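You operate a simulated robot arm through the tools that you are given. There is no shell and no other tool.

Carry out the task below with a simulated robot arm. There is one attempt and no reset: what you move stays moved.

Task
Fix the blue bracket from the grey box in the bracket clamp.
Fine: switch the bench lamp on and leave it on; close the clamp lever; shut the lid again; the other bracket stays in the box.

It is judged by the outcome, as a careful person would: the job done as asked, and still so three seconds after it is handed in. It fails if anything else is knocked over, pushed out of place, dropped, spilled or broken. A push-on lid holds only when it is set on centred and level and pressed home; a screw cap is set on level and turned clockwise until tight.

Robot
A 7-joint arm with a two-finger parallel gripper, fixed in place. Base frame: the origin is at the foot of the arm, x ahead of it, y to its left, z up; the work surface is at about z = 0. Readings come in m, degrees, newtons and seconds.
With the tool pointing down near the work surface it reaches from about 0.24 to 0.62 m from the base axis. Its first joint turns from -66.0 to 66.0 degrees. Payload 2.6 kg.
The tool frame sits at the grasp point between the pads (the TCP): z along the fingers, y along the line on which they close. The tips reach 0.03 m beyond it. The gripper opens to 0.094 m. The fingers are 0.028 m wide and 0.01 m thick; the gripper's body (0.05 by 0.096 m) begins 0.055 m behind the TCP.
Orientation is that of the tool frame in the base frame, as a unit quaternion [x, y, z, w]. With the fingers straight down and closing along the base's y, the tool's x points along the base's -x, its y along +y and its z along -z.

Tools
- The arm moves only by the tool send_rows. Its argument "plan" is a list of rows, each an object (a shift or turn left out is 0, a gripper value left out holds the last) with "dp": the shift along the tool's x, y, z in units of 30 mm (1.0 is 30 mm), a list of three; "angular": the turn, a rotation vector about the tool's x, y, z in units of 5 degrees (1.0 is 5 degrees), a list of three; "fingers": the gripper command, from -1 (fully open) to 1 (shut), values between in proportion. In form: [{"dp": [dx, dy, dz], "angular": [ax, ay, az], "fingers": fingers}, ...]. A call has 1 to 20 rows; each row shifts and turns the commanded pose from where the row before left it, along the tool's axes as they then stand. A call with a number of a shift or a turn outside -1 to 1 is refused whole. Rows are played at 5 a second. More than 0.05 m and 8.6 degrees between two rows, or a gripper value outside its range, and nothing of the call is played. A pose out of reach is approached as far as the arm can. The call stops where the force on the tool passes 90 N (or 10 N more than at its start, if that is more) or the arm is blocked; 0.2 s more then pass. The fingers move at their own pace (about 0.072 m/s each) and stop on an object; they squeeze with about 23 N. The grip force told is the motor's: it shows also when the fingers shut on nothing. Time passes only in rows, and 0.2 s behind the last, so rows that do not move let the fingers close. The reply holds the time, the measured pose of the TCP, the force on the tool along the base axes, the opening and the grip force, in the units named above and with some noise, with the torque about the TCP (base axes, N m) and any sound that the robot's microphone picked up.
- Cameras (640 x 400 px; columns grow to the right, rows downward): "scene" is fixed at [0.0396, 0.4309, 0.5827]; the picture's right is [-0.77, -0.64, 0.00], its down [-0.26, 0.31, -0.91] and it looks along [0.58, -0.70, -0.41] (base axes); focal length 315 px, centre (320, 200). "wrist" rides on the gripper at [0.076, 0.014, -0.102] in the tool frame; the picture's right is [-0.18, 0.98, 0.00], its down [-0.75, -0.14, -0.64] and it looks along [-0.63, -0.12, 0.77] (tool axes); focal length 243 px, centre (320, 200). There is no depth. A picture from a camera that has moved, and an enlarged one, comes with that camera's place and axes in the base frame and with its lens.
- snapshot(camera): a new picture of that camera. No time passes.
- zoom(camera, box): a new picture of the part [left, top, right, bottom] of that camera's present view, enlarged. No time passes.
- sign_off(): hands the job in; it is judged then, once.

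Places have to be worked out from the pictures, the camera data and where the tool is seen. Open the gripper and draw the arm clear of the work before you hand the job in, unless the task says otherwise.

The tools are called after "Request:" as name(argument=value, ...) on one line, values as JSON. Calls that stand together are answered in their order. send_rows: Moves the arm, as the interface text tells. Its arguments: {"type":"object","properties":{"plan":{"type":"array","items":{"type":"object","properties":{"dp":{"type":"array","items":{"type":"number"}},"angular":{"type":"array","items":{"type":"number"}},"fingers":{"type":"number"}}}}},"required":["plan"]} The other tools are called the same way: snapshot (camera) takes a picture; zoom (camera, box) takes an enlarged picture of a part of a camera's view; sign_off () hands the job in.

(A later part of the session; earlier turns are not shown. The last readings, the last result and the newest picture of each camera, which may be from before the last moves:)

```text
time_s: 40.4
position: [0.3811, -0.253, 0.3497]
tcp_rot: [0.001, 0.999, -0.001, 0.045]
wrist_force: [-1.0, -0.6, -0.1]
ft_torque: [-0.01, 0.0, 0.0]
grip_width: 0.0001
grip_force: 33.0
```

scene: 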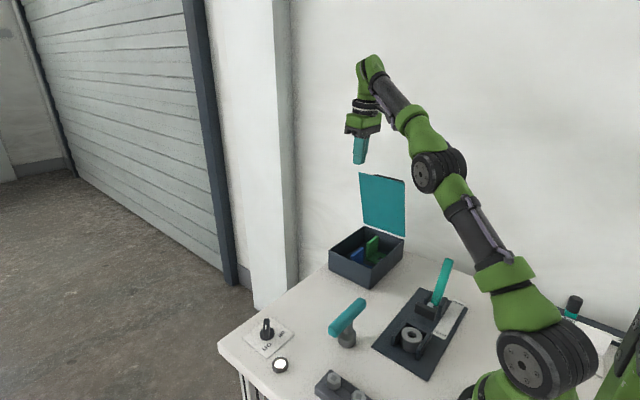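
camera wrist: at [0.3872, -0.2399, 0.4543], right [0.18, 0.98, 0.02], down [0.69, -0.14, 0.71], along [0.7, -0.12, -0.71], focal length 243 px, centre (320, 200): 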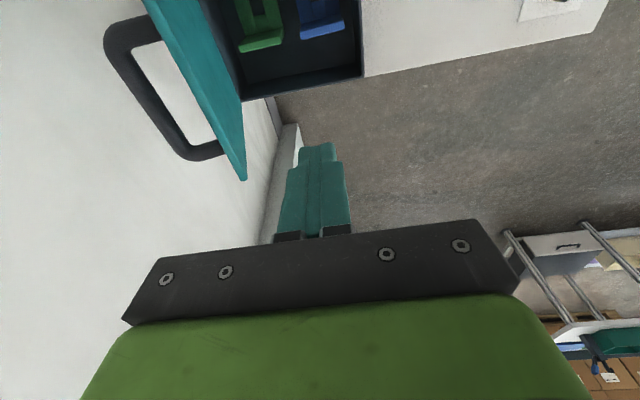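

Now pulled in. I'll straighten the last 5° and lower the closed fingers in front of the lid's inner face near its near-side edge.

Request:
send_rows(plan=[{"angular": [0, 1, 0]}, {"dp": [-0.1, -0.31, 0.917]}, {"dp": [-0.1, -0.31, 0.917]}, {"dp": [-0.1, -0.31, 0.917]}, {"dp": [-0.1, -0.31, 0.917]}, {}])

Request:
snapshot(camera="wrist")

Request:
zoom(camera="scene", box=[280, 100, 520, 295])

```text
time_s: 41.8
position: [0.3927, -0.2911, 0.2386]
tcp_rot: [0.0, 1.0, 0.0, 0.0]
wrist_force: [0.4, 0.0, 0.1]
ft_torque: [0.01, 0.0, -0.03]
grip_width: 0.0001
grip_force: 33.0
```

```text
taken
camera wrist: at [0.3166, -0.2768, 0.3426], right [0.18, 0.98, 0.0], down [0.75, -0.14, 0.64], along [0.63, -0.12, -0.77], focal length 243 px, centre (320, 200)
```

wrist: 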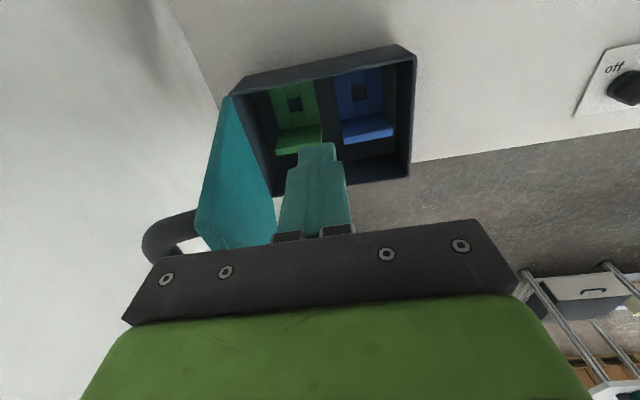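

```text
2.05 times, centred on (400, 198) of scene
camera zoom: at [0.0396, 0.4309, 0.5827], right [-0.77, -0.64, 0.0], down [-0.26, 0.31, -0.91], along [0.58, -0.7, -0.41], focal length 646 px, centre (156, 205)
```

zoom: 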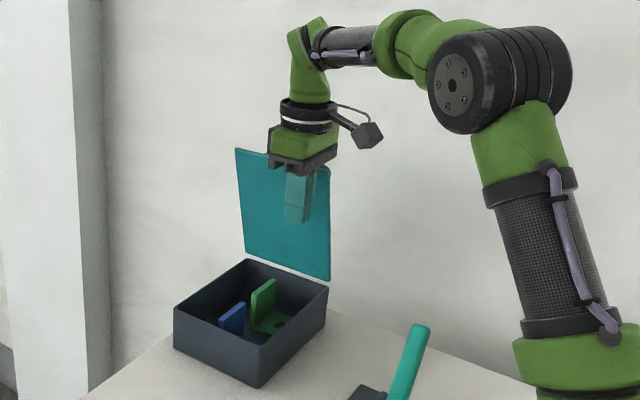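

The wrist view shows both L-brackets in the open box. I'll zoom in on them, and then push the lid further.

Request:
zoom(camera="wrist", box=[220, 40, 430, 200])

Request:
zoom(camera="scene", box=[325, 225, 415, 295])

```text
2.50 times, centred on (325, 120) of wrist
camera zoom: at [0.3166, -0.2768, 0.3426], right [0.18, 0.98, 0.0], down [0.75, -0.14, 0.64], along [0.63, -0.12, -0.77], focal length 606 px, centre (308, 400)
```

zoom: 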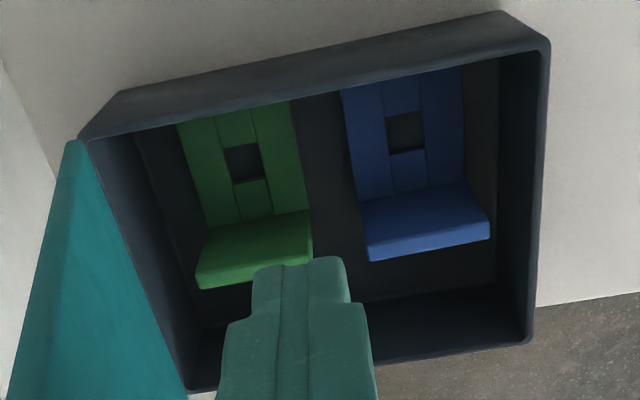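

```text
5.71 times, centred on (370, 260) of scene
camera zoom: at [0.0396, 0.4309, 0.5827], right [-0.77, -0.64, 0.0], down [-0.26, 0.31, -0.91], along [0.58, -0.7, -0.41], focal length 1799 px, centre (34, -143)
```

zoom: 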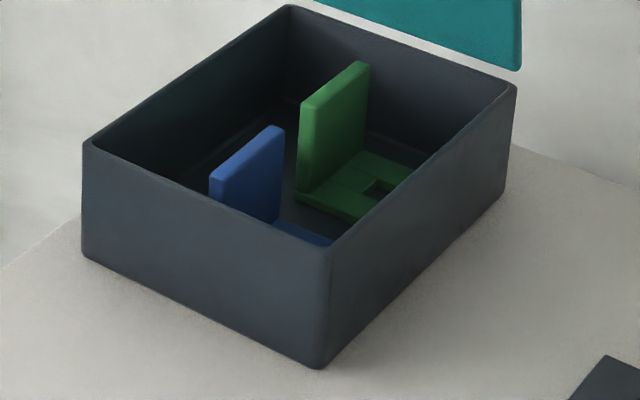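

I'll push the lid's inner face with the closed fingers toward −y to take it past vertical.

Request:
send_rows(plan=[{"dp": [0, -0.5, 0]}, {"dp": [0, -0.5, 0]}, {"dp": [0, -0.4, 0]}, {"dp": [0, -0.4, 0]}, {"dp": [0, -0.4, 0]}, {"dp": [0, -0.4, 0]}, {}])

Request:
zoom(camera="scene", box=[280, 100, 520, 295])

```text
time_s: 43.4
position: [0.3954, -0.3685, 0.2406]
tcp_rot: [0.0, 1.0, 0.0, 0.002]
wrist_force: [1.2, 1.7, -0.2]
ft_torque: [0.0, -0.05, 0.06]
grip_width: 0.0001
grip_force: 32.9
```

```text
2.05 times, centred on (400, 198) of scene
camera zoom: at [0.0396, 0.4309, 0.5826], right [-0.77, -0.64, 0.0], down [-0.26, 0.31, -0.91], along [0.58, -0.7, -0.41], focal length 646 px, centre (156, 205)
```

zoom: 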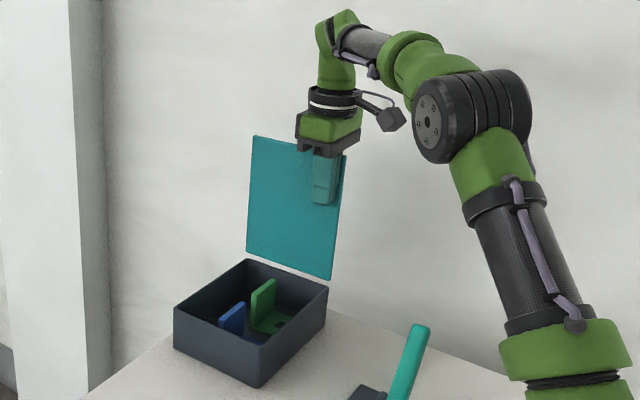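

The lid is now about vertical with only about 2 N resistance. I'll push another 30 mm or so past vertical and see whether it meets a stop.

Request:
send_rows(plan=[{"dp": [0, -0.4, 0]}, {"dp": [0, -0.4, 0]}, {"dp": [0, -0.3, 0]}, {}])

Request:
zoom(camera="scene", box=[280, 100, 520, 295])

```text
time_s: 44.4
position: [0.3947, -0.4012, 0.2395]
tcp_rot: [0.0, 1.0, 0.0, 0.001]
wrist_force: [-0.3, 2.6, -2.5]
ft_torque: [0.08, 0.02, 0.0]
grip_width: 0.0004
grip_force: 32.9
```

```text
2.05 times, centred on (400, 198) of scene
camera zoom: at [0.0396, 0.4309, 0.5827], right [-0.77, -0.64, 0.0], down [-0.26, 0.31, -0.91], along [0.58, -0.7, -0.41], focal length 646 px, centre (156, 205)
```

zoom: 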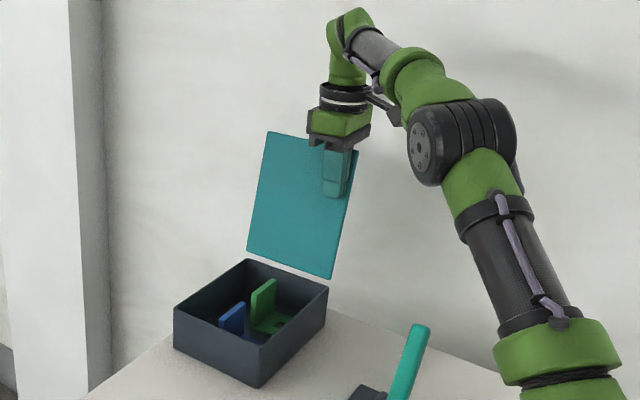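

The lid is about 105° open with hardly any resistance. I'll withdraw, open the fingers, and take a close look down into the box.

Request:
send_rows(plan=[{"dp": [0, 0.8, 0]}, {"dp": [0.3, 1, 0]}, {"dp": [0.3, 1, 0]}, {"dp": [0.5, 1, -0.3], "fingers": -0.2}, {"dp": [0.5, 0.5, 0]}, {}])

Request:
snapshot(camera="wrist")

Request:
zoom(camera="scene", box=[280, 100, 520, 295])

```text
time_s: 45.8
position: [0.3457, -0.2714, 0.2489]
tcp_rot: [0.0, 1.0, 0.0, 0.002]
wrist_force: [-0.1, 0.7, 0.3]
ft_torque: [0.02, -0.03, -0.02]
grip_width: 0.0565
grip_force: 0.0
```

```text
taken
camera wrist: at [0.2704, -0.2579, 0.3521], right [0.18, 0.98, 0.0], down [0.75, -0.14, 0.64], along [0.63, -0.12, -0.77], focal length 243 px, centre (320, 200)
```

wrist: 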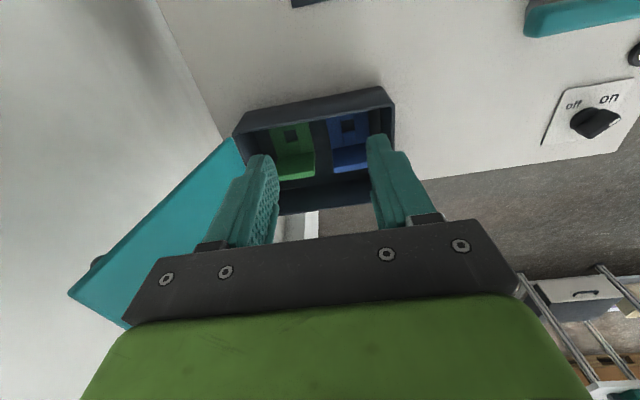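

```text
2.05 times, centred on (400, 198) of scene
camera zoom: at [0.0396, 0.4309, 0.5827], right [-0.77, -0.64, 0.0], down [-0.26, 0.31, -0.91], along [0.58, -0.7, -0.41], focal length 646 px, centre (156, 205)
```

zoom: 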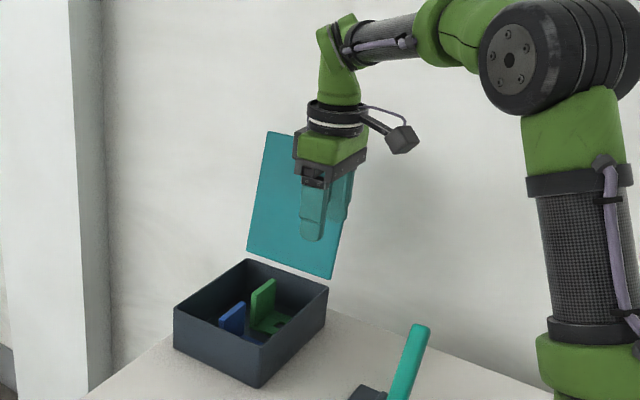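

The lid stays open. Before touching the bracket I need to understand the clamp nest and the grey ring in it, so I'll move to the +y side and turn the camera to look along −y into the nest.

Request:
send_rows(plan=[{"dp": [0.29, 0.914, 0.0]}, {"dp": [0.29, 0.914, 0.0]}, {"dp": [0.29, 0.914, 0.0]}, {"dp": [0.29, 0.914, 0.0]}, {"dp": [0.29, 0.914, 0.0]}, {"dp": [0.29, 0.914, 0.0]}, {"dp": [0.29, 0.914, 0.148]}, {"dp": [0.29, 0.914, 0.148]}, {"dp": [0.29, 0.914, 0.148]}, {"dp": [0.29, 0.914, 0.148]}, {"dp": [0.29, 0.914, 0.148]}, {"angular": [0, 0, 1]}, {"angular": [0, 0, 1]}, {"angular": [0, 0, 1]}, {"angular": [0, 0, 1]}, {"angular": [0, 0, 1]}, {"angular": [0, 0, 1]}, {"angular": [0, 0, 1]}, {"angular": [0, 0, 1]}, {"angular": [0, 0, 1]}])

Request:
send_rows(plan=[{"angular": [0, 0, 1]}, {"angular": [0, 0, 1]}, {"angular": [0, 0, 1]}, {"angular": [0, 0, 1]}, {"angular": [0, 0, 1]}, {"angular": [0, 0, 1]}, {"angular": [0, 0, 1]}, {"angular": [0, 0, 1]}, {"angular": [0, 0, 1]}, {}])

Request:
snapshot(camera="wrist")

```text
time_s: 50.0
position: [0.2501, 0.0296, 0.227]
tcp_rot: [0.384, 0.923, 0.001, 0.001]
wrist_force: [0.1, -0.3, -0.5]
ft_torque: [0.02, 0.02, 0.0]
grip_width: 0.0565
grip_force: 0.0
```

```text
time_s: 52.2
position: [0.2515, 0.0291, 0.2262]
tcp_rot: [0.708, 0.706, 0.001, 0.001]
wrist_force: [-0.4, 0.1, -1.1]
ft_torque: [0.0, -0.02, -0.01]
grip_width: 0.0564
grip_force: 0.0
```

```text
taken
camera wrist: at [0.2661, 0.1043, 0.3305], right [0.98, -0.19, 0.0], down [-0.14, -0.75, 0.64], along [-0.12, -0.63, -0.77], focal length 243 px, centre (320, 200)
```

wrist: 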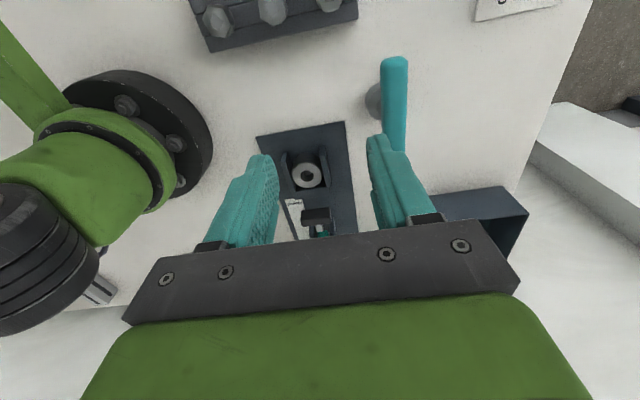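

Request:
zoom(camera="wrist", box=[245, 110, 375, 240])

Request:
zoom(camera="scene", box=[365, 250, 475, 385])

```text
3.08 times, centred on (310, 175) of wrist
camera zoom: at [0.2661, 0.1043, 0.3305], right [0.98, -0.19, 0.0], down [-0.14, -0.75, 0.64], along [-0.12, -0.63, -0.77], focal length 746 px, centre (351, 277)
```

zoom: 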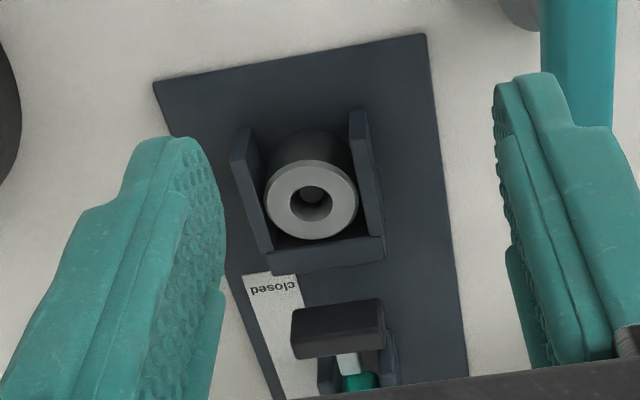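

```text
2.96 times, centred on (420, 318) of scene
camera zoom: at [0.0396, 0.4309, 0.5827], right [-0.77, -0.64, 0.0], down [-0.26, 0.31, -0.91], along [0.58, -0.7, -0.41], focal length 933 px, centre (24, -148)
```

zoom: 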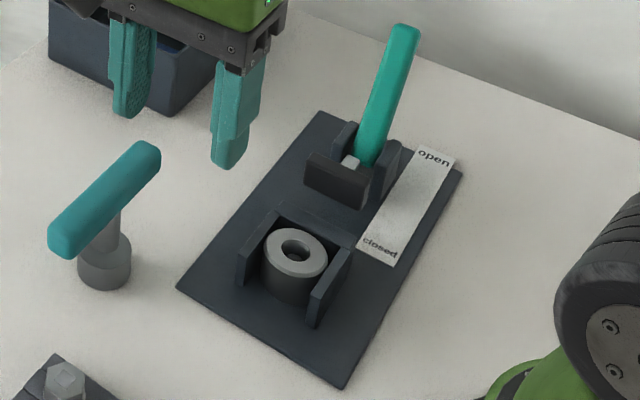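

The ring looks like a loose bushing sitting in the nest, with something in its bore. I'll move closer above it to see the heights and what is inside.

Request:
send_rows(plan=[{"dp": [-0.75, -0.17, 0.83]}, {"dp": [-0.75, -0.17, 0.83]}, {"dp": [-0.75, -0.17, 0.83]}, {"dp": [-0.75, -0.17, 0.6]}, {}])

Request:
snapshot(camera="wrist")

Request:
zoom(camera="wrist", box=[230, 70, 400, 240])

```text
time_s: 53.4
position: [0.2301, -0.0614, 0.134]
tcp_rot: [0.707, 0.707, 0.001, 0.001]
wrist_force: [0.0, 0.3, 0.5]
ft_torque: [-0.02, -0.01, 0.02]
grip_width: 0.0566
grip_force: 0.0
```

```text
taken
camera wrist: at [0.2461, 0.0139, 0.238], right [0.98, -0.18, 0.0], down [-0.14, -0.75, 0.64], along [-0.12, -0.63, -0.77], focal length 243 px, centre (320, 200)
```

wrist: 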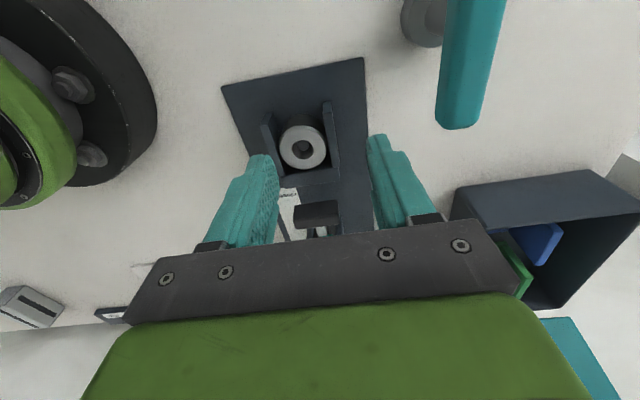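

```text
2.35 times, centred on (315, 155) of wrist
camera zoom: at [0.2461, 0.0139, 0.238], right [0.98, -0.18, 0.0], down [-0.14, -0.75, 0.64], along [-0.12, -0.63, -0.77], focal length 571 px, centre (332, 306)
```

zoom: 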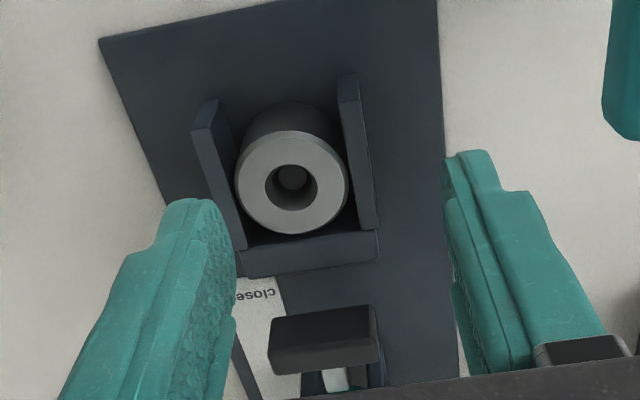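

Request:
zoom(camera="wrist", box=[270, 105, 340, 175])

Request:
zoom(camera="scene", box=[380, 305, 450, 370])

```text
5.71 times, centred on (305, 140) of wrist
camera zoom: at [0.2461, 0.0139, 0.238], right [0.98, -0.18, 0.0], down [-0.14, -0.75, 0.64], along [-0.12, -0.63, -0.77], focal length 1386 px, centre (406, 543)
```

zoom: 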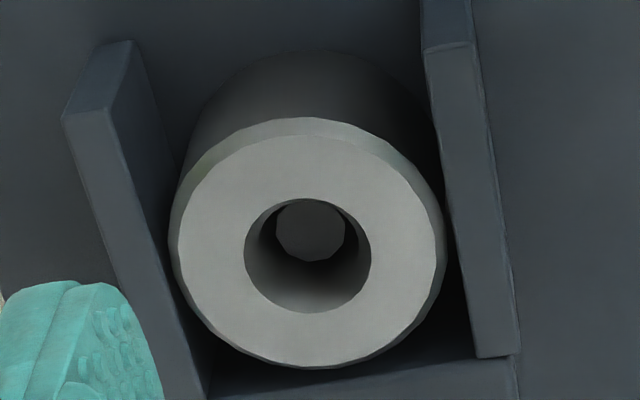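

```text
6.15 times, centred on (415, 338) of scene
camera zoom: at [0.0396, 0.4309, 0.5827], right [-0.77, -0.64, 0.0], down [-0.26, 0.31, -0.91], along [0.58, -0.7, -0.41], focal length 1937 px, centre (-265, -646)
```

zoom: 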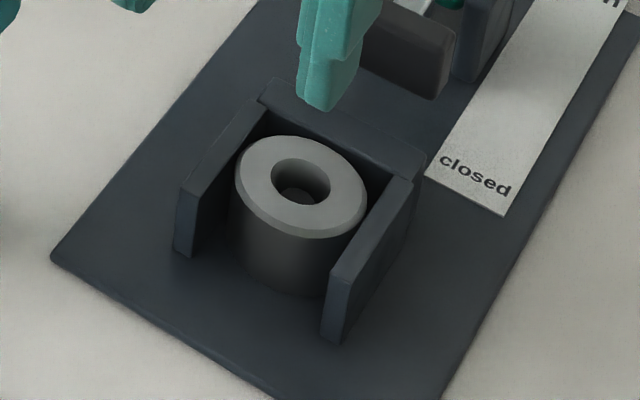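

The bore contains a shorter locating pin, so this is a loose bushing sitting on the nest's pin and it must come out before the bracket can go in. Its top (z≈0.031) stands only slightly above the walls (≈0.026). I'll check reach directly above it.

Request:
send_rows(plan=[{"dp": [-0.47, -0.357, 0.567]}, {"dp": [-0.47, -0.357, 0.567]}, {}])

Request:
snapshot(camera="wrist")

Request:
zoom(camera="wrist", box=[240, 80, 400, 220])

Request:
zoom(camera="scene", box=[370, 250, 480, 385])

```text
time_s: 54.2
position: [0.2087, -0.089, 0.0995]
tcp_rot: [0.707, 0.707, 0.001, 0.001]
wrist_force: [0.1, 0.1, 0.3]
ft_torque: [0.01, 0.0, -0.02]
grip_width: 0.0562
grip_force: 0.0
```

```text
taken
camera wrist: at [0.2246, -0.0139, 0.2037], right [0.98, -0.18, 0.0], down [-0.14, -0.75, 0.64], along [-0.12, -0.63, -0.77], focal length 243 px, centre (320, 200)
```

wrist: 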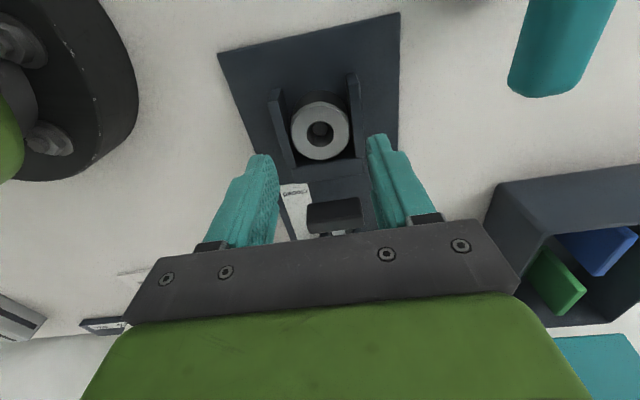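

```text
2.86 times, centred on (320, 150) of wrist
camera zoom: at [0.2246, -0.0139, 0.2037], right [0.98, -0.18, 0.0], down [-0.14, -0.75, 0.64], along [-0.12, -0.63, -0.77], focal length 693 px, centre (320, 343)
```

zoom: 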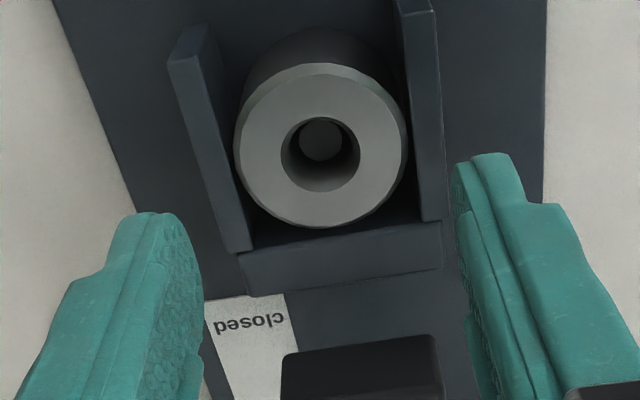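

```text
2.96 times, centred on (425, 318) of scene
camera zoom: at [0.0396, 0.4309, 0.5827], right [-0.77, -0.64, 0.0], down [-0.26, 0.31, -0.91], along [0.58, -0.7, -0.41], focal length 933 px, centre (9, -148)
```

zoom: 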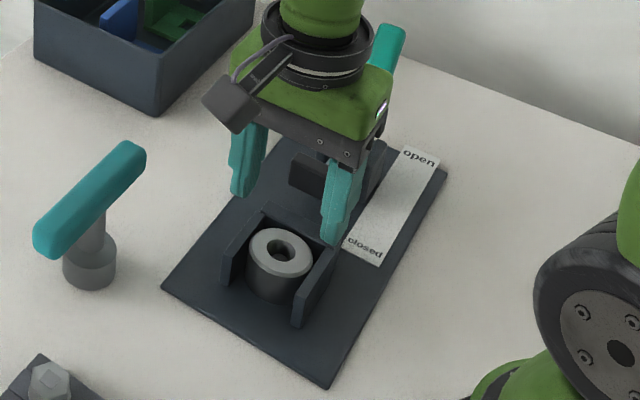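

Reach is fine here, but I need to know whether the bushing rim stands above the walls. I'll back off along +y and tilt so the camera looks almost horizontally into the nest.

Request:
send_rows(plan=[{"dp": [0.93, -0.06, 0.06], "fingers": -1}, {"dp": [0.93, -0.06, 0.06]}, {"dp": [0.93, -0.06, 0.06]}, {"dp": [0.93, -0.06, 0.06]}, {"dp": [0.93, -0.06, 0.06]}, {"angular": [0, -1, 0]}, {"angular": [0, -1, 0]}, {"angular": [0, -1, 0]}, {"angular": [0, -1, 0]}, {"angular": [0, -1, 0]}, {"angular": [0, -1, 0]}, {}])

Request:
snapshot(camera="wrist")

Request:
zoom(camera="wrist", box=[250, 100, 390, 220])

```text
time_s: 56.8
position: [0.2097, 0.049, 0.0945]
tcp_rot: [0.683, 0.682, -0.184, 0.184]
wrist_force: [-0.6, 0.8, 0.8]
ft_torque: [0.02, 0.02, 0.0]
grip_width: 0.094
grip_force: 0.1
out of reach, approached as far as the arm can: row 2, 3
```

```text
taken
camera wrist: at [0.2253, 0.1658, 0.1461], right [0.98, -0.16, 0.09], down [-0.14, -0.33, 0.93], along [-0.12, -0.93, -0.35], focal length 243 px, centre (320, 200)
```

wrist: 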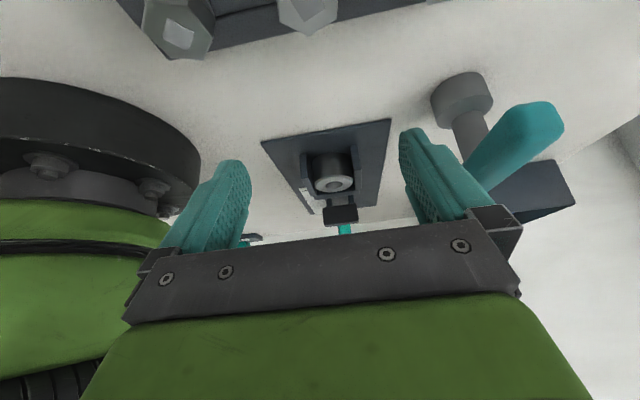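

```text
3.33 times, centred on (320, 160) of wrist
camera zoom: at [0.2253, 0.1658, 0.1461], right [0.98, -0.16, 0.09], down [-0.14, -0.33, 0.93], along [-0.12, -0.93, -0.35], focal length 809 px, centre (320, 333)
```

zoom: 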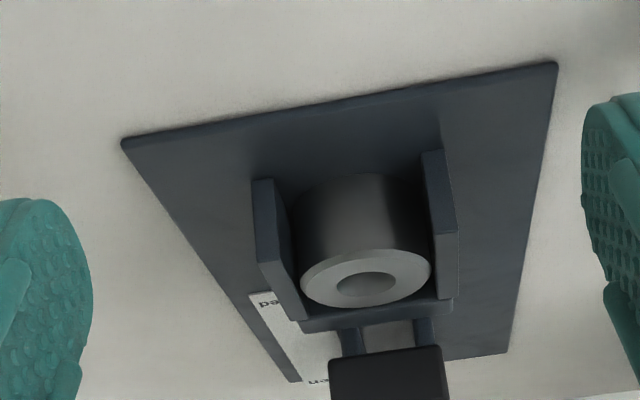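

Request:
zoom(camera="wrist", box=[290, 140, 370, 210])

Request:
zoom(camera="scene", box=[380, 310, 440, 365])

```text
5.71 times, centred on (330, 175) of wrist
camera zoom: at [0.2253, 0.1658, 0.1461], right [0.98, -0.16, 0.09], down [-0.14, -0.33, 0.93], along [-0.12, -0.93, -0.35], focal length 1386 px, centre (263, 343)
```

zoom: 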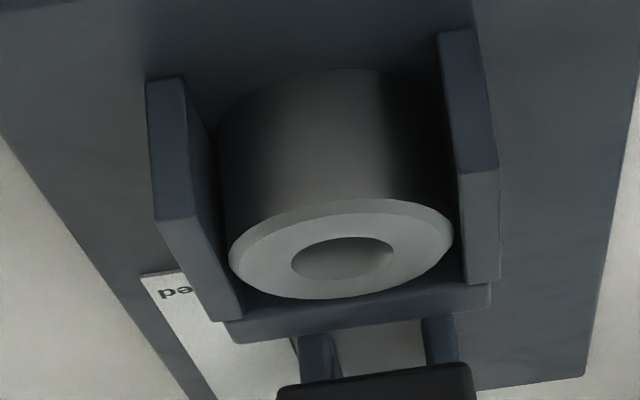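

```text
7.27 times, centred on (410, 338) of scene
camera zoom: at [0.0396, 0.4309, 0.5827], right [-0.77, -0.64, 0.0], down [-0.26, 0.31, -0.91], along [0.58, -0.7, -0.41], focal length 2289 px, centre (-334, -800)
```

zoom: 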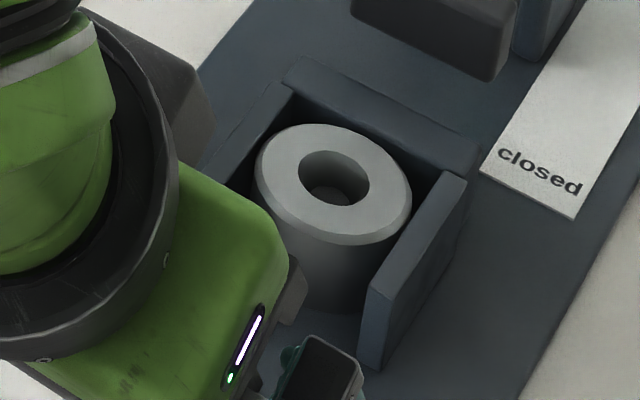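

The bushing appears flush with the U-walls, and the bracket (about 60 mm wide) seems as wide as the whole U-block. I need a side profile of the clamp to understand how the bracket fits. I'll raise, turn the wrist so the camera is on the +x side, and look along −x.

Request:
send_rows(plan=[{"angular": [0, 1, 0], "dp": [0, 0, -0.5]}, {"angular": [0, 1, 0], "dp": [0, 0, -0.5]}, {"angular": [0, 1, 0], "dp": [0, 0, -0.5]}, {"angular": [0, 1, 0], "dp": [0, 0, -0.5]}, {"angular": [0, 1, 0], "dp": [0, 0, -0.5]}, {"angular": [0, 1, 0], "dp": [0, 0, -0.5]}, {"angular": [0, 0, 1]}, {"angular": [0, 0, 1]}, {"angular": [0, 0, 1]}, {"angular": [0, 0, 1]}, {"angular": [0, 0, 1]}, {"angular": [0, 0, 1]}, {"angular": [0, 0, 1]}, {"angular": [0, 0, 1]}, {"angular": [0, 0, 1]}])

Request:
send_rows(plan=[{"angular": [0, 0, 1]}, {"angular": [0, 0, 1]}, {"angular": [0, 0, 1]}, {"angular": [0, 0, 1]}, {"angular": [0, 0, 1]}, {"angular": [0, 0, 1]}, {"angular": [0, 0, 1]}, {"angular": [0, 0, 1]}, {"angular": [0, 0, 1]}, {}])

```text
time_s: 60.0
position: [0.2099, 0.0755, 0.179]
tcp_rot: [0.924, 0.381, 0.001, 0.0]
wrist_force: [0.1, -0.1, -0.1]
ft_torque: [0.02, 0.01, -0.01]
grip_width: 0.0937
grip_force: 0.0
```

```text
time_s: 62.2
position: [0.2108, 0.0756, 0.1803]
tcp_rot: [1.0, -0.001, 0.001, 0.0]
wrist_force: [0.0, 0.6, 0.4]
ft_torque: [0.0, 0.01, -0.05]
grip_width: 0.0941
grip_force: 0.0
```

Request:
send_rows(plan=[{"dp": [0.43, 0.98, 0.0]}, {"dp": [0.43, 0.98, 0.0]}, {"dp": [0.43, 0.98, 0.0]}, {"dp": [0.43, 0.98, 0.0]}, {"dp": [0.43, 0.98, 0.0]}, {"dp": [0.43, 0.98, 0.3]}, {"dp": [0.43, 0.98, 0.5]}, {"angular": [0, -1, 0]}, {"angular": [0, -1, 0]}, {"angular": [0, -1, 0]}, {"angular": [0, -1, 0]}, {"angular": [0, -1, 0]}, {"angular": [0, -1, 0]}, {}])

Request:
snapshot(camera="wrist")

Request:
zoom(camera="wrist", box=[230, 80, 430, 220])

```text
time_s: 65.2
position: [0.3016, -0.1306, 0.1557]
tcp_rot: [0.966, 0.0, -0.259, 0.0]
wrist_force: [0.3, -0.4, 0.7]
ft_torque: [0.0, -0.01, 0.0]
grip_width: 0.0939
grip_force: 0.1
```

```text
taken
camera wrist: at [0.4187, -0.145, 0.2077], right [-0.16, -0.98, 0.09], down [-0.33, 0.14, 0.93], along [-0.93, 0.12, -0.35], focal length 243 px, centre (320, 200)
```

wrist: 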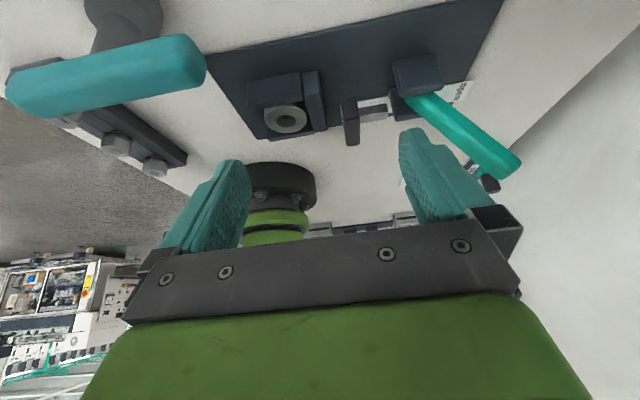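

```text
2.86 times, centred on (330, 150) of wrist
camera zoom: at [0.4187, -0.145, 0.2077], right [-0.16, -0.98, 0.09], down [-0.33, 0.14, 0.93], along [-0.93, 0.12, -0.35], focal length 693 px, centre (291, 343)
```

zoom: 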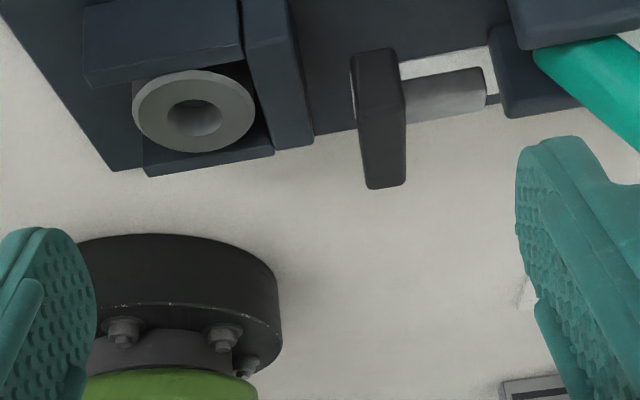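

This is a useful profile. I'll zoom tighter on the bushing/wall and on the plunger.

Request:
zoom(camera="wrist", box=[245, 60, 335, 145])

Request:
zoom(camera="wrist", box=[320, 40, 440, 160])

```text
4.71 times, centred on (290, 102) of wrist
camera zoom: at [0.4187, -0.145, 0.2077], right [-0.16, -0.98, 0.09], down [-0.33, 0.14, 0.93], along [-0.93, 0.12, -0.35], focal length 1142 px, centre (461, 659)
```

zoom: 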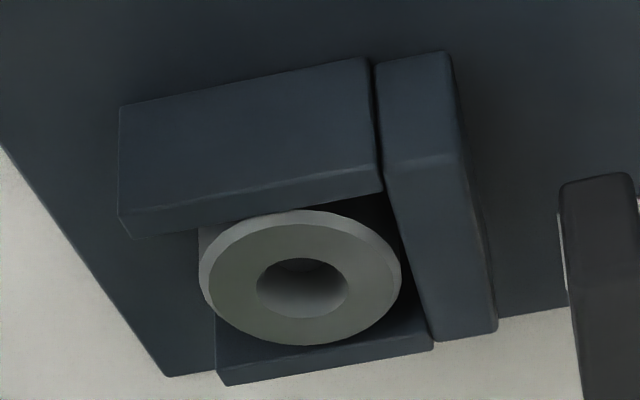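

```text
3.33 times, centred on (380, 100) of wrist
camera zoom: at [0.4187, -0.145, 0.2077], right [-0.16, -0.98, 0.09], down [-0.33, 0.14, 0.93], along [-0.93, 0.12, -0.35], focal length 809 px, centre (120, 533)
```

zoom: 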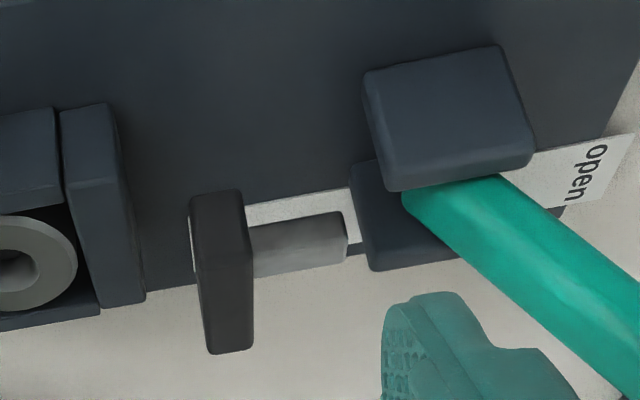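

The profile shows the U-walls and bushing flush at about z 0.036, with the plunger plate sliding above them at z≈0.046–0.06. I need precise bracket dimensions, so I'll untilt, rotate back and view the brackets from the +y side.

Request:
send_rows(plan=[{"angular": [0, 1, 0], "dp": [0, 0, -0.4]}, {"angular": [0, 1, 0], "dp": [0, 0, -0.4]}, {"angular": [0, 1, 0], "dp": [0, 0, -0.4]}, {"angular": [0, 1, 0], "dp": [0, 0, -0.4]}, {"angular": [0, 1, 0], "dp": [0, 0, -0.4]}, {"angular": [0, 1, 0], "dp": [0, 0, -0.4]}, {"angular": [0, 0, -1]}, {"angular": [0, 0, -1]}, {"angular": [0, 0, -1]}, {"angular": [0, 0, -1]}, {"angular": [0, 0, -1]}, {"angular": [0, 0, -1]}, {"angular": [0, 0, -1]}, {"angular": [0, 0, -1]}, {"angular": [0, 0, -1]}])

Request:
send_rows(plan=[{"angular": [0, 0, -1]}, {"angular": [0, 0, -1]}, {"angular": [0, 0, -1]}, {"angular": [0, 0, -1]}, {"angular": [0, 0, -1]}, {"angular": [0, 0, -1]}, {"angular": [0, 0, -1]}, {"angular": [0, 0, -1]}, {"angular": [0, 0, -1]}, {}])

Request:
snapshot(camera="wrist")

```text
time_s: 68.4
position: [0.3225, -0.1313, 0.2247]
tcp_rot: [0.923, 0.384, 0.001, 0.0]
wrist_force: [0.5, -0.7, 0.5]
ft_torque: [0.0, -0.01, 0.0]
grip_width: 0.094
grip_force: 0.0
```

```text
time_s: 70.6
position: [0.3219, -0.1305, 0.2251]
tcp_rot: [0.706, 0.708, 0.002, 0.0]
wrist_force: [1.1, 0.2, -0.1]
ft_torque: [0.05, 0.0, -0.01]
grip_width: 0.0941
grip_force: 0.1
```

```text
taken
camera wrist: at [0.3364, -0.0548, 0.3276], right [0.98, -0.18, 0.0], down [-0.14, -0.75, 0.64], along [-0.12, -0.63, -0.77], focal length 243 px, centre (320, 200)
```

wrist: 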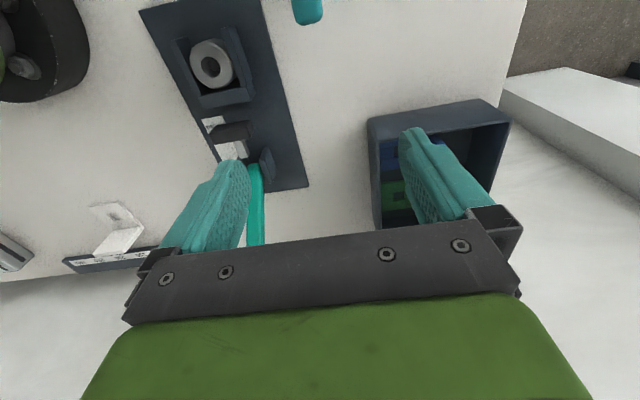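

Request:
send_rows(plan=[{"dp": [0.2, 0.92, 0.0]}, {"dp": [0.2, 0.92, 0.0]}, {"dp": [0.2, 0.92, 0.0]}, {"dp": [0.2, 0.92, 0.0]}, {"dp": [0.2, 0.92, 0.0]}, {}])

Request:
snapshot(camera="wrist")

Request:
zoom(camera="wrist", box=[200, 80, 420, 240])

```text
time_s: 72.0
position: [0.4594, -0.0997, 0.2243]
tcp_rot: [0.707, 0.707, 0.001, 0.0]
wrist_force: [-0.1, -0.1, -0.8]
ft_torque: [0.03, 0.01, 0.05]
grip_width: 0.0941
grip_force: 0.0
```

```text
taken
camera wrist: at [0.4745, -0.0244, 0.3272], right [0.98, -0.18, 0.0], down [-0.14, -0.75, 0.64], along [-0.12, -0.63, -0.77], focal length 243 px, centre (320, 200)
```

wrist: 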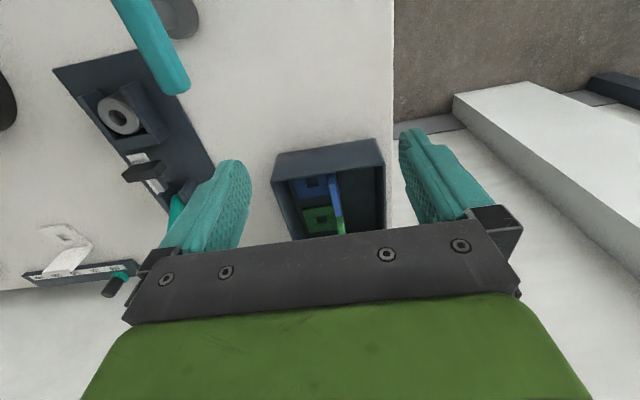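

```text
2.50 times, centred on (310, 160) of wrist
camera zoom: at [0.4745, -0.0244, 0.3272], right [0.98, -0.18, 0.0], down [-0.14, -0.75, 0.64], along [-0.12, -0.63, -0.77], focal length 606 px, centre (345, 300)
```

zoom: 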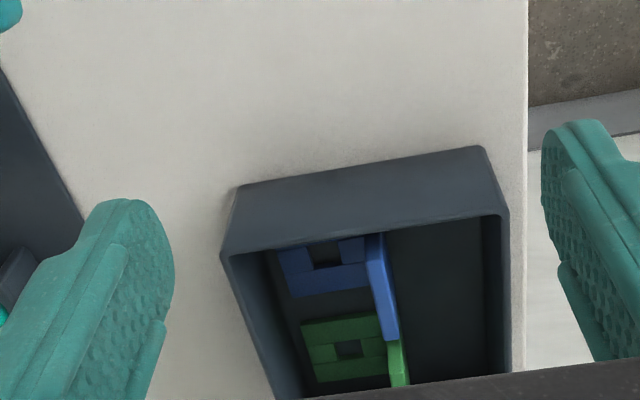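

Request:
zoom(camera="wrist", box=[20, 210, 140, 300])

Request:
zoom(camera="wrist", box=[260, 130, 400, 240])

Request:
zoom(camera="wrist", box=[50, 50, 230, 210])

```text
4.44 times, centred on (80, 255) of wrist
camera zoom: at [0.4745, -0.0244, 0.3272], right [0.98, -0.18, 0.0], down [-0.14, -0.75, 0.64], along [-0.12, -0.63, -0.77], focal length 1078 px, centre (1387, -44)
```

zoom: 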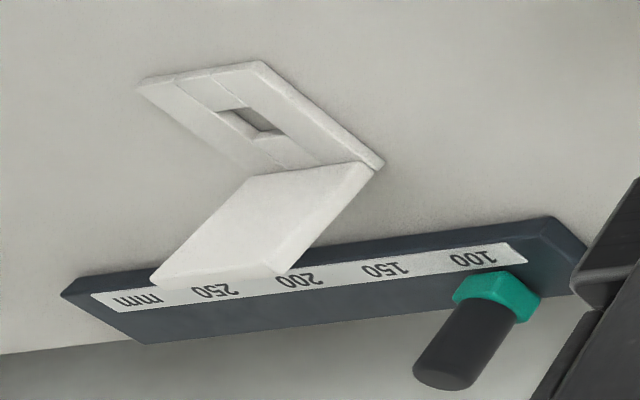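

```text
3.64 times, centred on (330, 185) of wrist
camera zoom: at [0.4745, -0.0244, 0.3272], right [0.98, -0.18, 0.0], down [-0.14, -0.75, 0.64], along [-0.12, -0.63, -0.77], focal length 882 px, centre (284, 254)
```

zoom: 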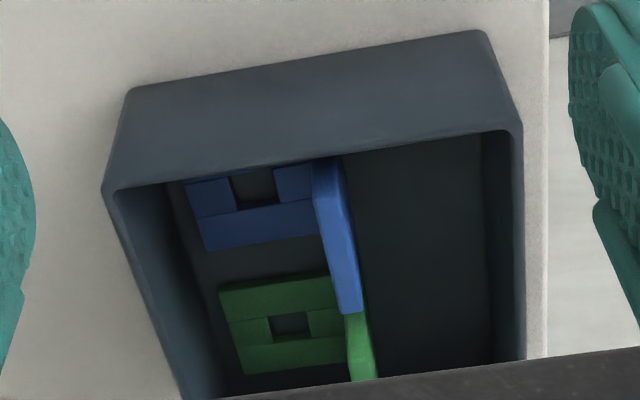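

```text
2.50 times, centred on (140, 130) of wrist
camera zoom: at [0.4745, -0.0244, 0.3272], right [0.98, -0.18, 0.0], down [-0.14, -0.75, 0.64], along [-0.12, -0.63, -0.77], focal length 606 px, centre (770, 375)
```

zoom: 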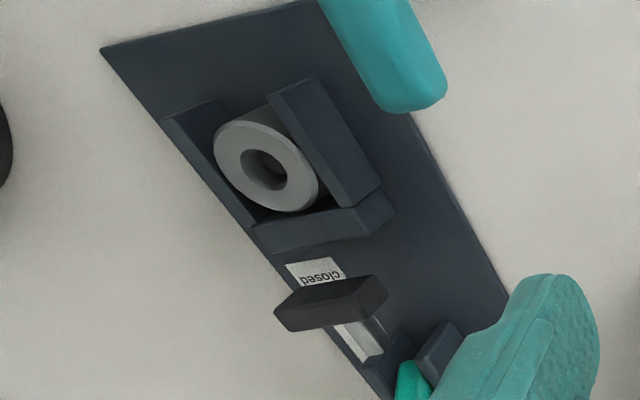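

A third, white bracket stands far behind as a reference, and both box brackets are about 60 × 60 mm with an 18–19 mm square hole. I'll get closer to the blue one to see its underside and strips.

Request:
send_rows(plan=[{"dp": [-0.67, -0.22, 0.94]}, {"dp": [-0.67, -0.22, 0.94]}, {"dp": [-0.67, -0.22, 0.9]}, {}])

Request:
snapshot(camera="wrist")

Request:
zoom(camera="wrist", box=[230, 80, 410, 235])

```text
time_s: 73.0
position: [0.439, -0.1616, 0.1409]
tcp_rot: [0.707, 0.707, 0.0, 0.001]
wrist_force: [-0.1, 0.1, 0.1]
ft_torque: [-0.02, 0.03, 0.02]
grip_width: 0.0943
grip_force: 0.0
```

```text
taken
camera wrist: at [0.454, -0.0856, 0.2444], right [0.98, -0.18, 0.0], down [-0.14, -0.75, 0.64], along [-0.12, -0.63, -0.77], focal length 243 px, centre (320, 200)
```

wrist: 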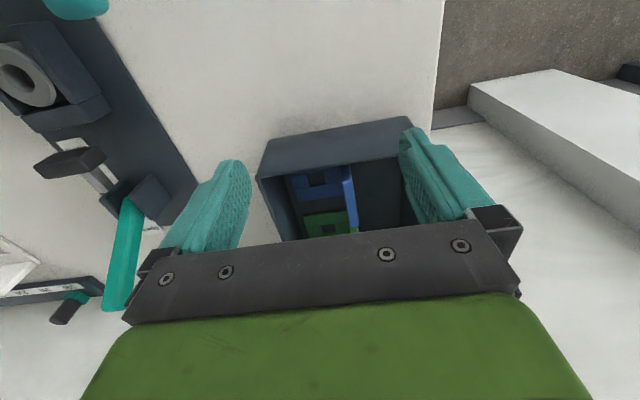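

```text
2.58 times, centred on (320, 158) of wrist
camera zoom: at [0.454, -0.0856, 0.2444], right [0.98, -0.18, 0.0], down [-0.14, -0.75, 0.64], along [-0.12, -0.63, -0.77], focal length 626 px, centre (320, 310)
```

zoom: 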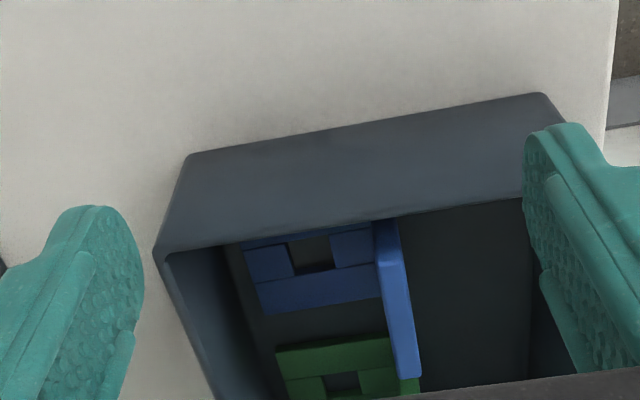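

I'll take a straight-down look into the bushing bore to see exactly what is inside, so I'm moving above the clamp and tilting so that the camera looks vertically.

Request:
send_rows(plan=[{"dp": [0.32, -0.9, -0.5]}, {"dp": [0.32, -0.9, -0.5]}, {"dp": [0.32, -0.95, -0.3]}, {"dp": [0.32, -0.97, -0.1]}, {"dp": [0.32, -0.97, 0]}, {"dp": [0.32, -0.97, 0]}, {"dp": [0.32, -0.97, 0]}, {"dp": [0.32, -0.97, 0]}, {"angular": [0, 1, 0]}, {"angular": [0, 1, 0]}, {"angular": [0, 1, 0]}, {"angular": [0, 1, 0]}, {"angular": [0, 1, 0]}, {"angular": [0, 1, 0]}, {"angular": [0, 1, 0]}, {"angular": [0, 1, 0]}, {}])

Request:
snapshot(camera="wrist")

Request:
zoom(camera="wrist", box=[270, 120, 390, 230])

```text
time_s: 76.6
position: [0.2126, -0.0836, 0.1817]
tcp_rot: [0.665, 0.664, 0.244, -0.24]
wrist_force: [0.2, -0.7, -0.1]
ft_torque: [0.03, -0.03, 0.0]
grip_width: 0.094
grip_force: 0.1
```

```text
taken
camera wrist: at [0.2265, -0.092, 0.3101], right [0.98, -0.14, -0.12], down [-0.14, -0.99, 0.01], along [-0.12, 0.01, -0.99], focal length 243 px, centre (320, 200)
```

wrist: 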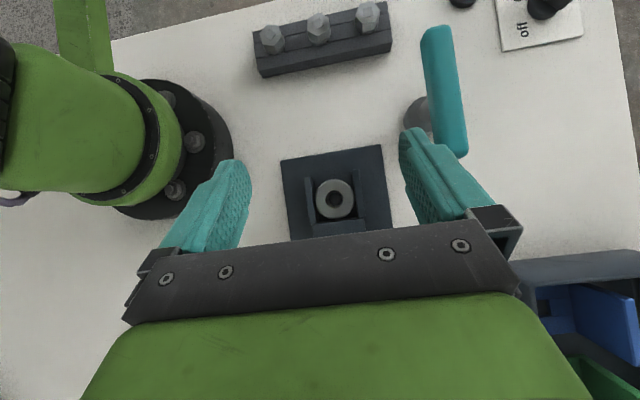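

```text
3.64 times, centred on (330, 175) of wrist
camera zoom: at [0.2265, -0.092, 0.3101], right [0.98, -0.14, -0.12], down [-0.14, -0.99, 0.01], along [-0.12, 0.01, -0.99], focal length 882 px, centre (284, 291)
```

zoom: 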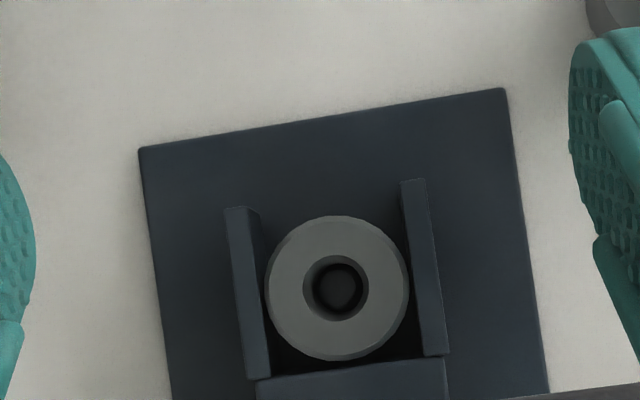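

The pin in the bore is about 14 mm across, which matches the brackets' 18 mm hole. To compare scales reliably, I'll take the same straight-down view over the blue bracket.

Request:
send_rows(plan=[{"dp": [-0.3, 0.833, -0.4]}, {"dp": [-0.4, 0.833, -0.35]}, {"dp": [-0.415, 0.833, -0.35]}, {"dp": [-0.415, 0.833, -0.35]}, {"dp": [-0.415, 0.833, -0.35]}, {"dp": [-0.415, 0.833, -0.35]}, {"dp": [-0.415, 0.833, -0.35]}, {"dp": [-0.415, 0.833, -0.35]}, {}])

Request:
snapshot(camera="wrist")

Request:
zoom(camera="wrist", box=[240, 90, 400, 235])

```text
time_s: 78.6
position: [0.4112, -0.2099, 0.1879]
tcp_rot: [0.664, 0.665, 0.242, -0.241]
wrist_force: [-0.1, 0.6, 0.1]
ft_torque: [0.02, 0.04, 0.03]
grip_width: 0.094
grip_force: 0.1
```

```text
taken
camera wrist: at [0.4269, -0.2182, 0.3157], right [0.98, -0.14, -0.12], down [-0.14, -0.99, 0.01], along [-0.12, 0.01, -0.99], focal length 243 px, centre (320, 200)
```

wrist: 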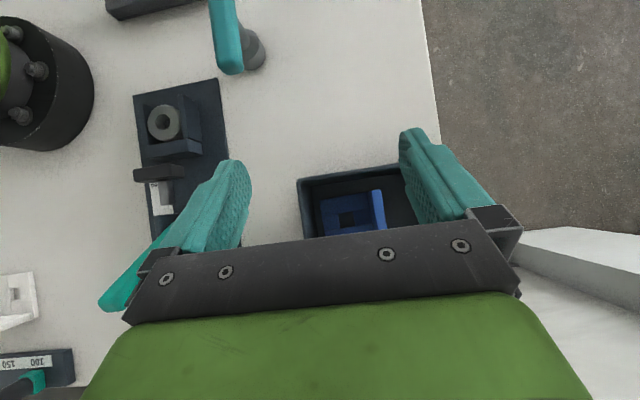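

```text
2.76 times, centred on (320, 162) of wrist
camera zoom: at [0.4269, -0.2182, 0.3157], right [0.98, -0.14, -0.12], down [-0.14, -0.99, 0.01], along [-0.12, 0.01, -0.99], focal length 669 px, centre (320, 303)
```

zoom: 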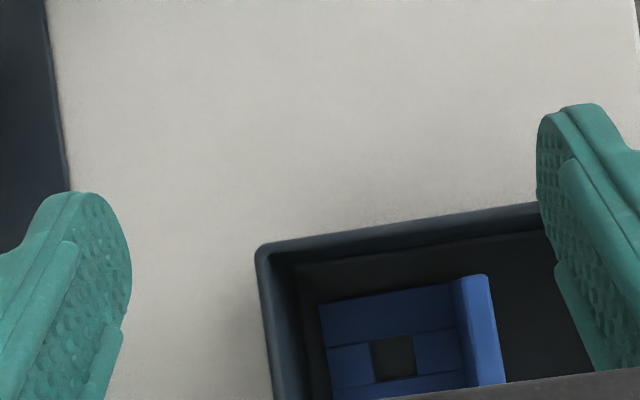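

The bracket (about 57 × 68 mm) is clearly wider than the 51 mm space between the U-walls, so I need to establish whether the bushing is loose or part of the seat. I'll untilt, turn to neutral yaw, and gently touch-probe it with closed fingers.

Request:
send_rows(plan=[{"angular": [0, -1, 0], "dp": [0, 0, -0.3]}, {"angular": [0, -1, 0], "dp": [0, 0, -0.3]}, {"angular": [0, -1, 0]}, {"angular": [0, -1, 0]}, {"angular": [0, -1, 0]}, {"angular": [0, -1, 0]}, {"angular": [0, -1, 0]}, {"angular": [0, -1, 0]}, {"angular": [0, 0, -1], "fingers": 1}, {"angular": [0, 0, -1]}, {"angular": [0, 0, -1]}, {"angular": [0, 0, -1]}, {"angular": [0, 0, -1]}, {"angular": [0, 0, -1]}, {"angular": [0, 0, -1]}, {"angular": [0, 0, -1]}, {"angular": [0, 0, -1]}])

Request:
send_rows(plan=[{"angular": [0, 0, -1]}, {"angular": [0, 0, -1]}, {"angular": [0, 0, -1]}, {"angular": [0, 0, -1]}, {"angular": [0, 0, -1]}, {"angular": [0, 0, -1]}, {"angular": [0, 0, -1]}, {"angular": [0, 0, -1]}, {"angular": [0, 0, -1]}, {}])

```text
time_s: 82.2
position: [0.412, -0.2224, 0.2006]
tcp_rot: [0.382, 0.924, 0.001, 0.001]
wrist_force: [0.1, 0.3, -0.3]
ft_torque: [-0.01, 0.01, 0.02]
grip_width: 0.0001
grip_force: 23.1
```

```text
time_s: 84.4
position: [0.411, -0.2214, 0.2009]
tcp_rot: [-0.001, 1.0, 0.0, 0.0]
wrist_force: [0.7, 0.1, -0.8]
ft_torque: [0.05, -0.01, 0.01]
grip_width: 0.0
grip_force: 22.3
```

Request:
zoom(camera="wrist", box=[180, 30, 420, 210])

```text
2.22 times, centred on (300, 120) of wrist
camera zoom: at [0.3356, -0.2088, 0.305], right [0.18, 0.98, 0.0], down [0.75, -0.14, 0.64], along [0.63, -0.12, -0.77], focal length 539 px, centre (364, 378)
```

zoom: 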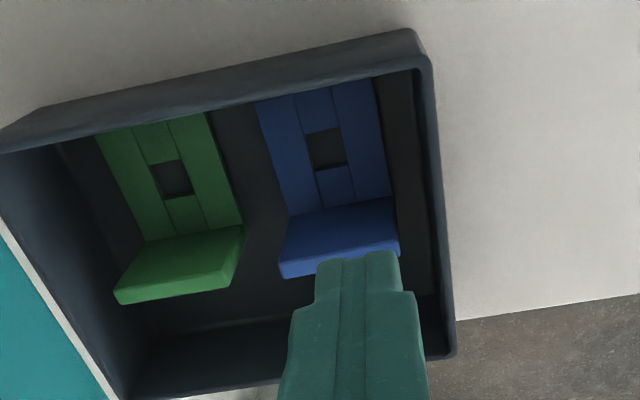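

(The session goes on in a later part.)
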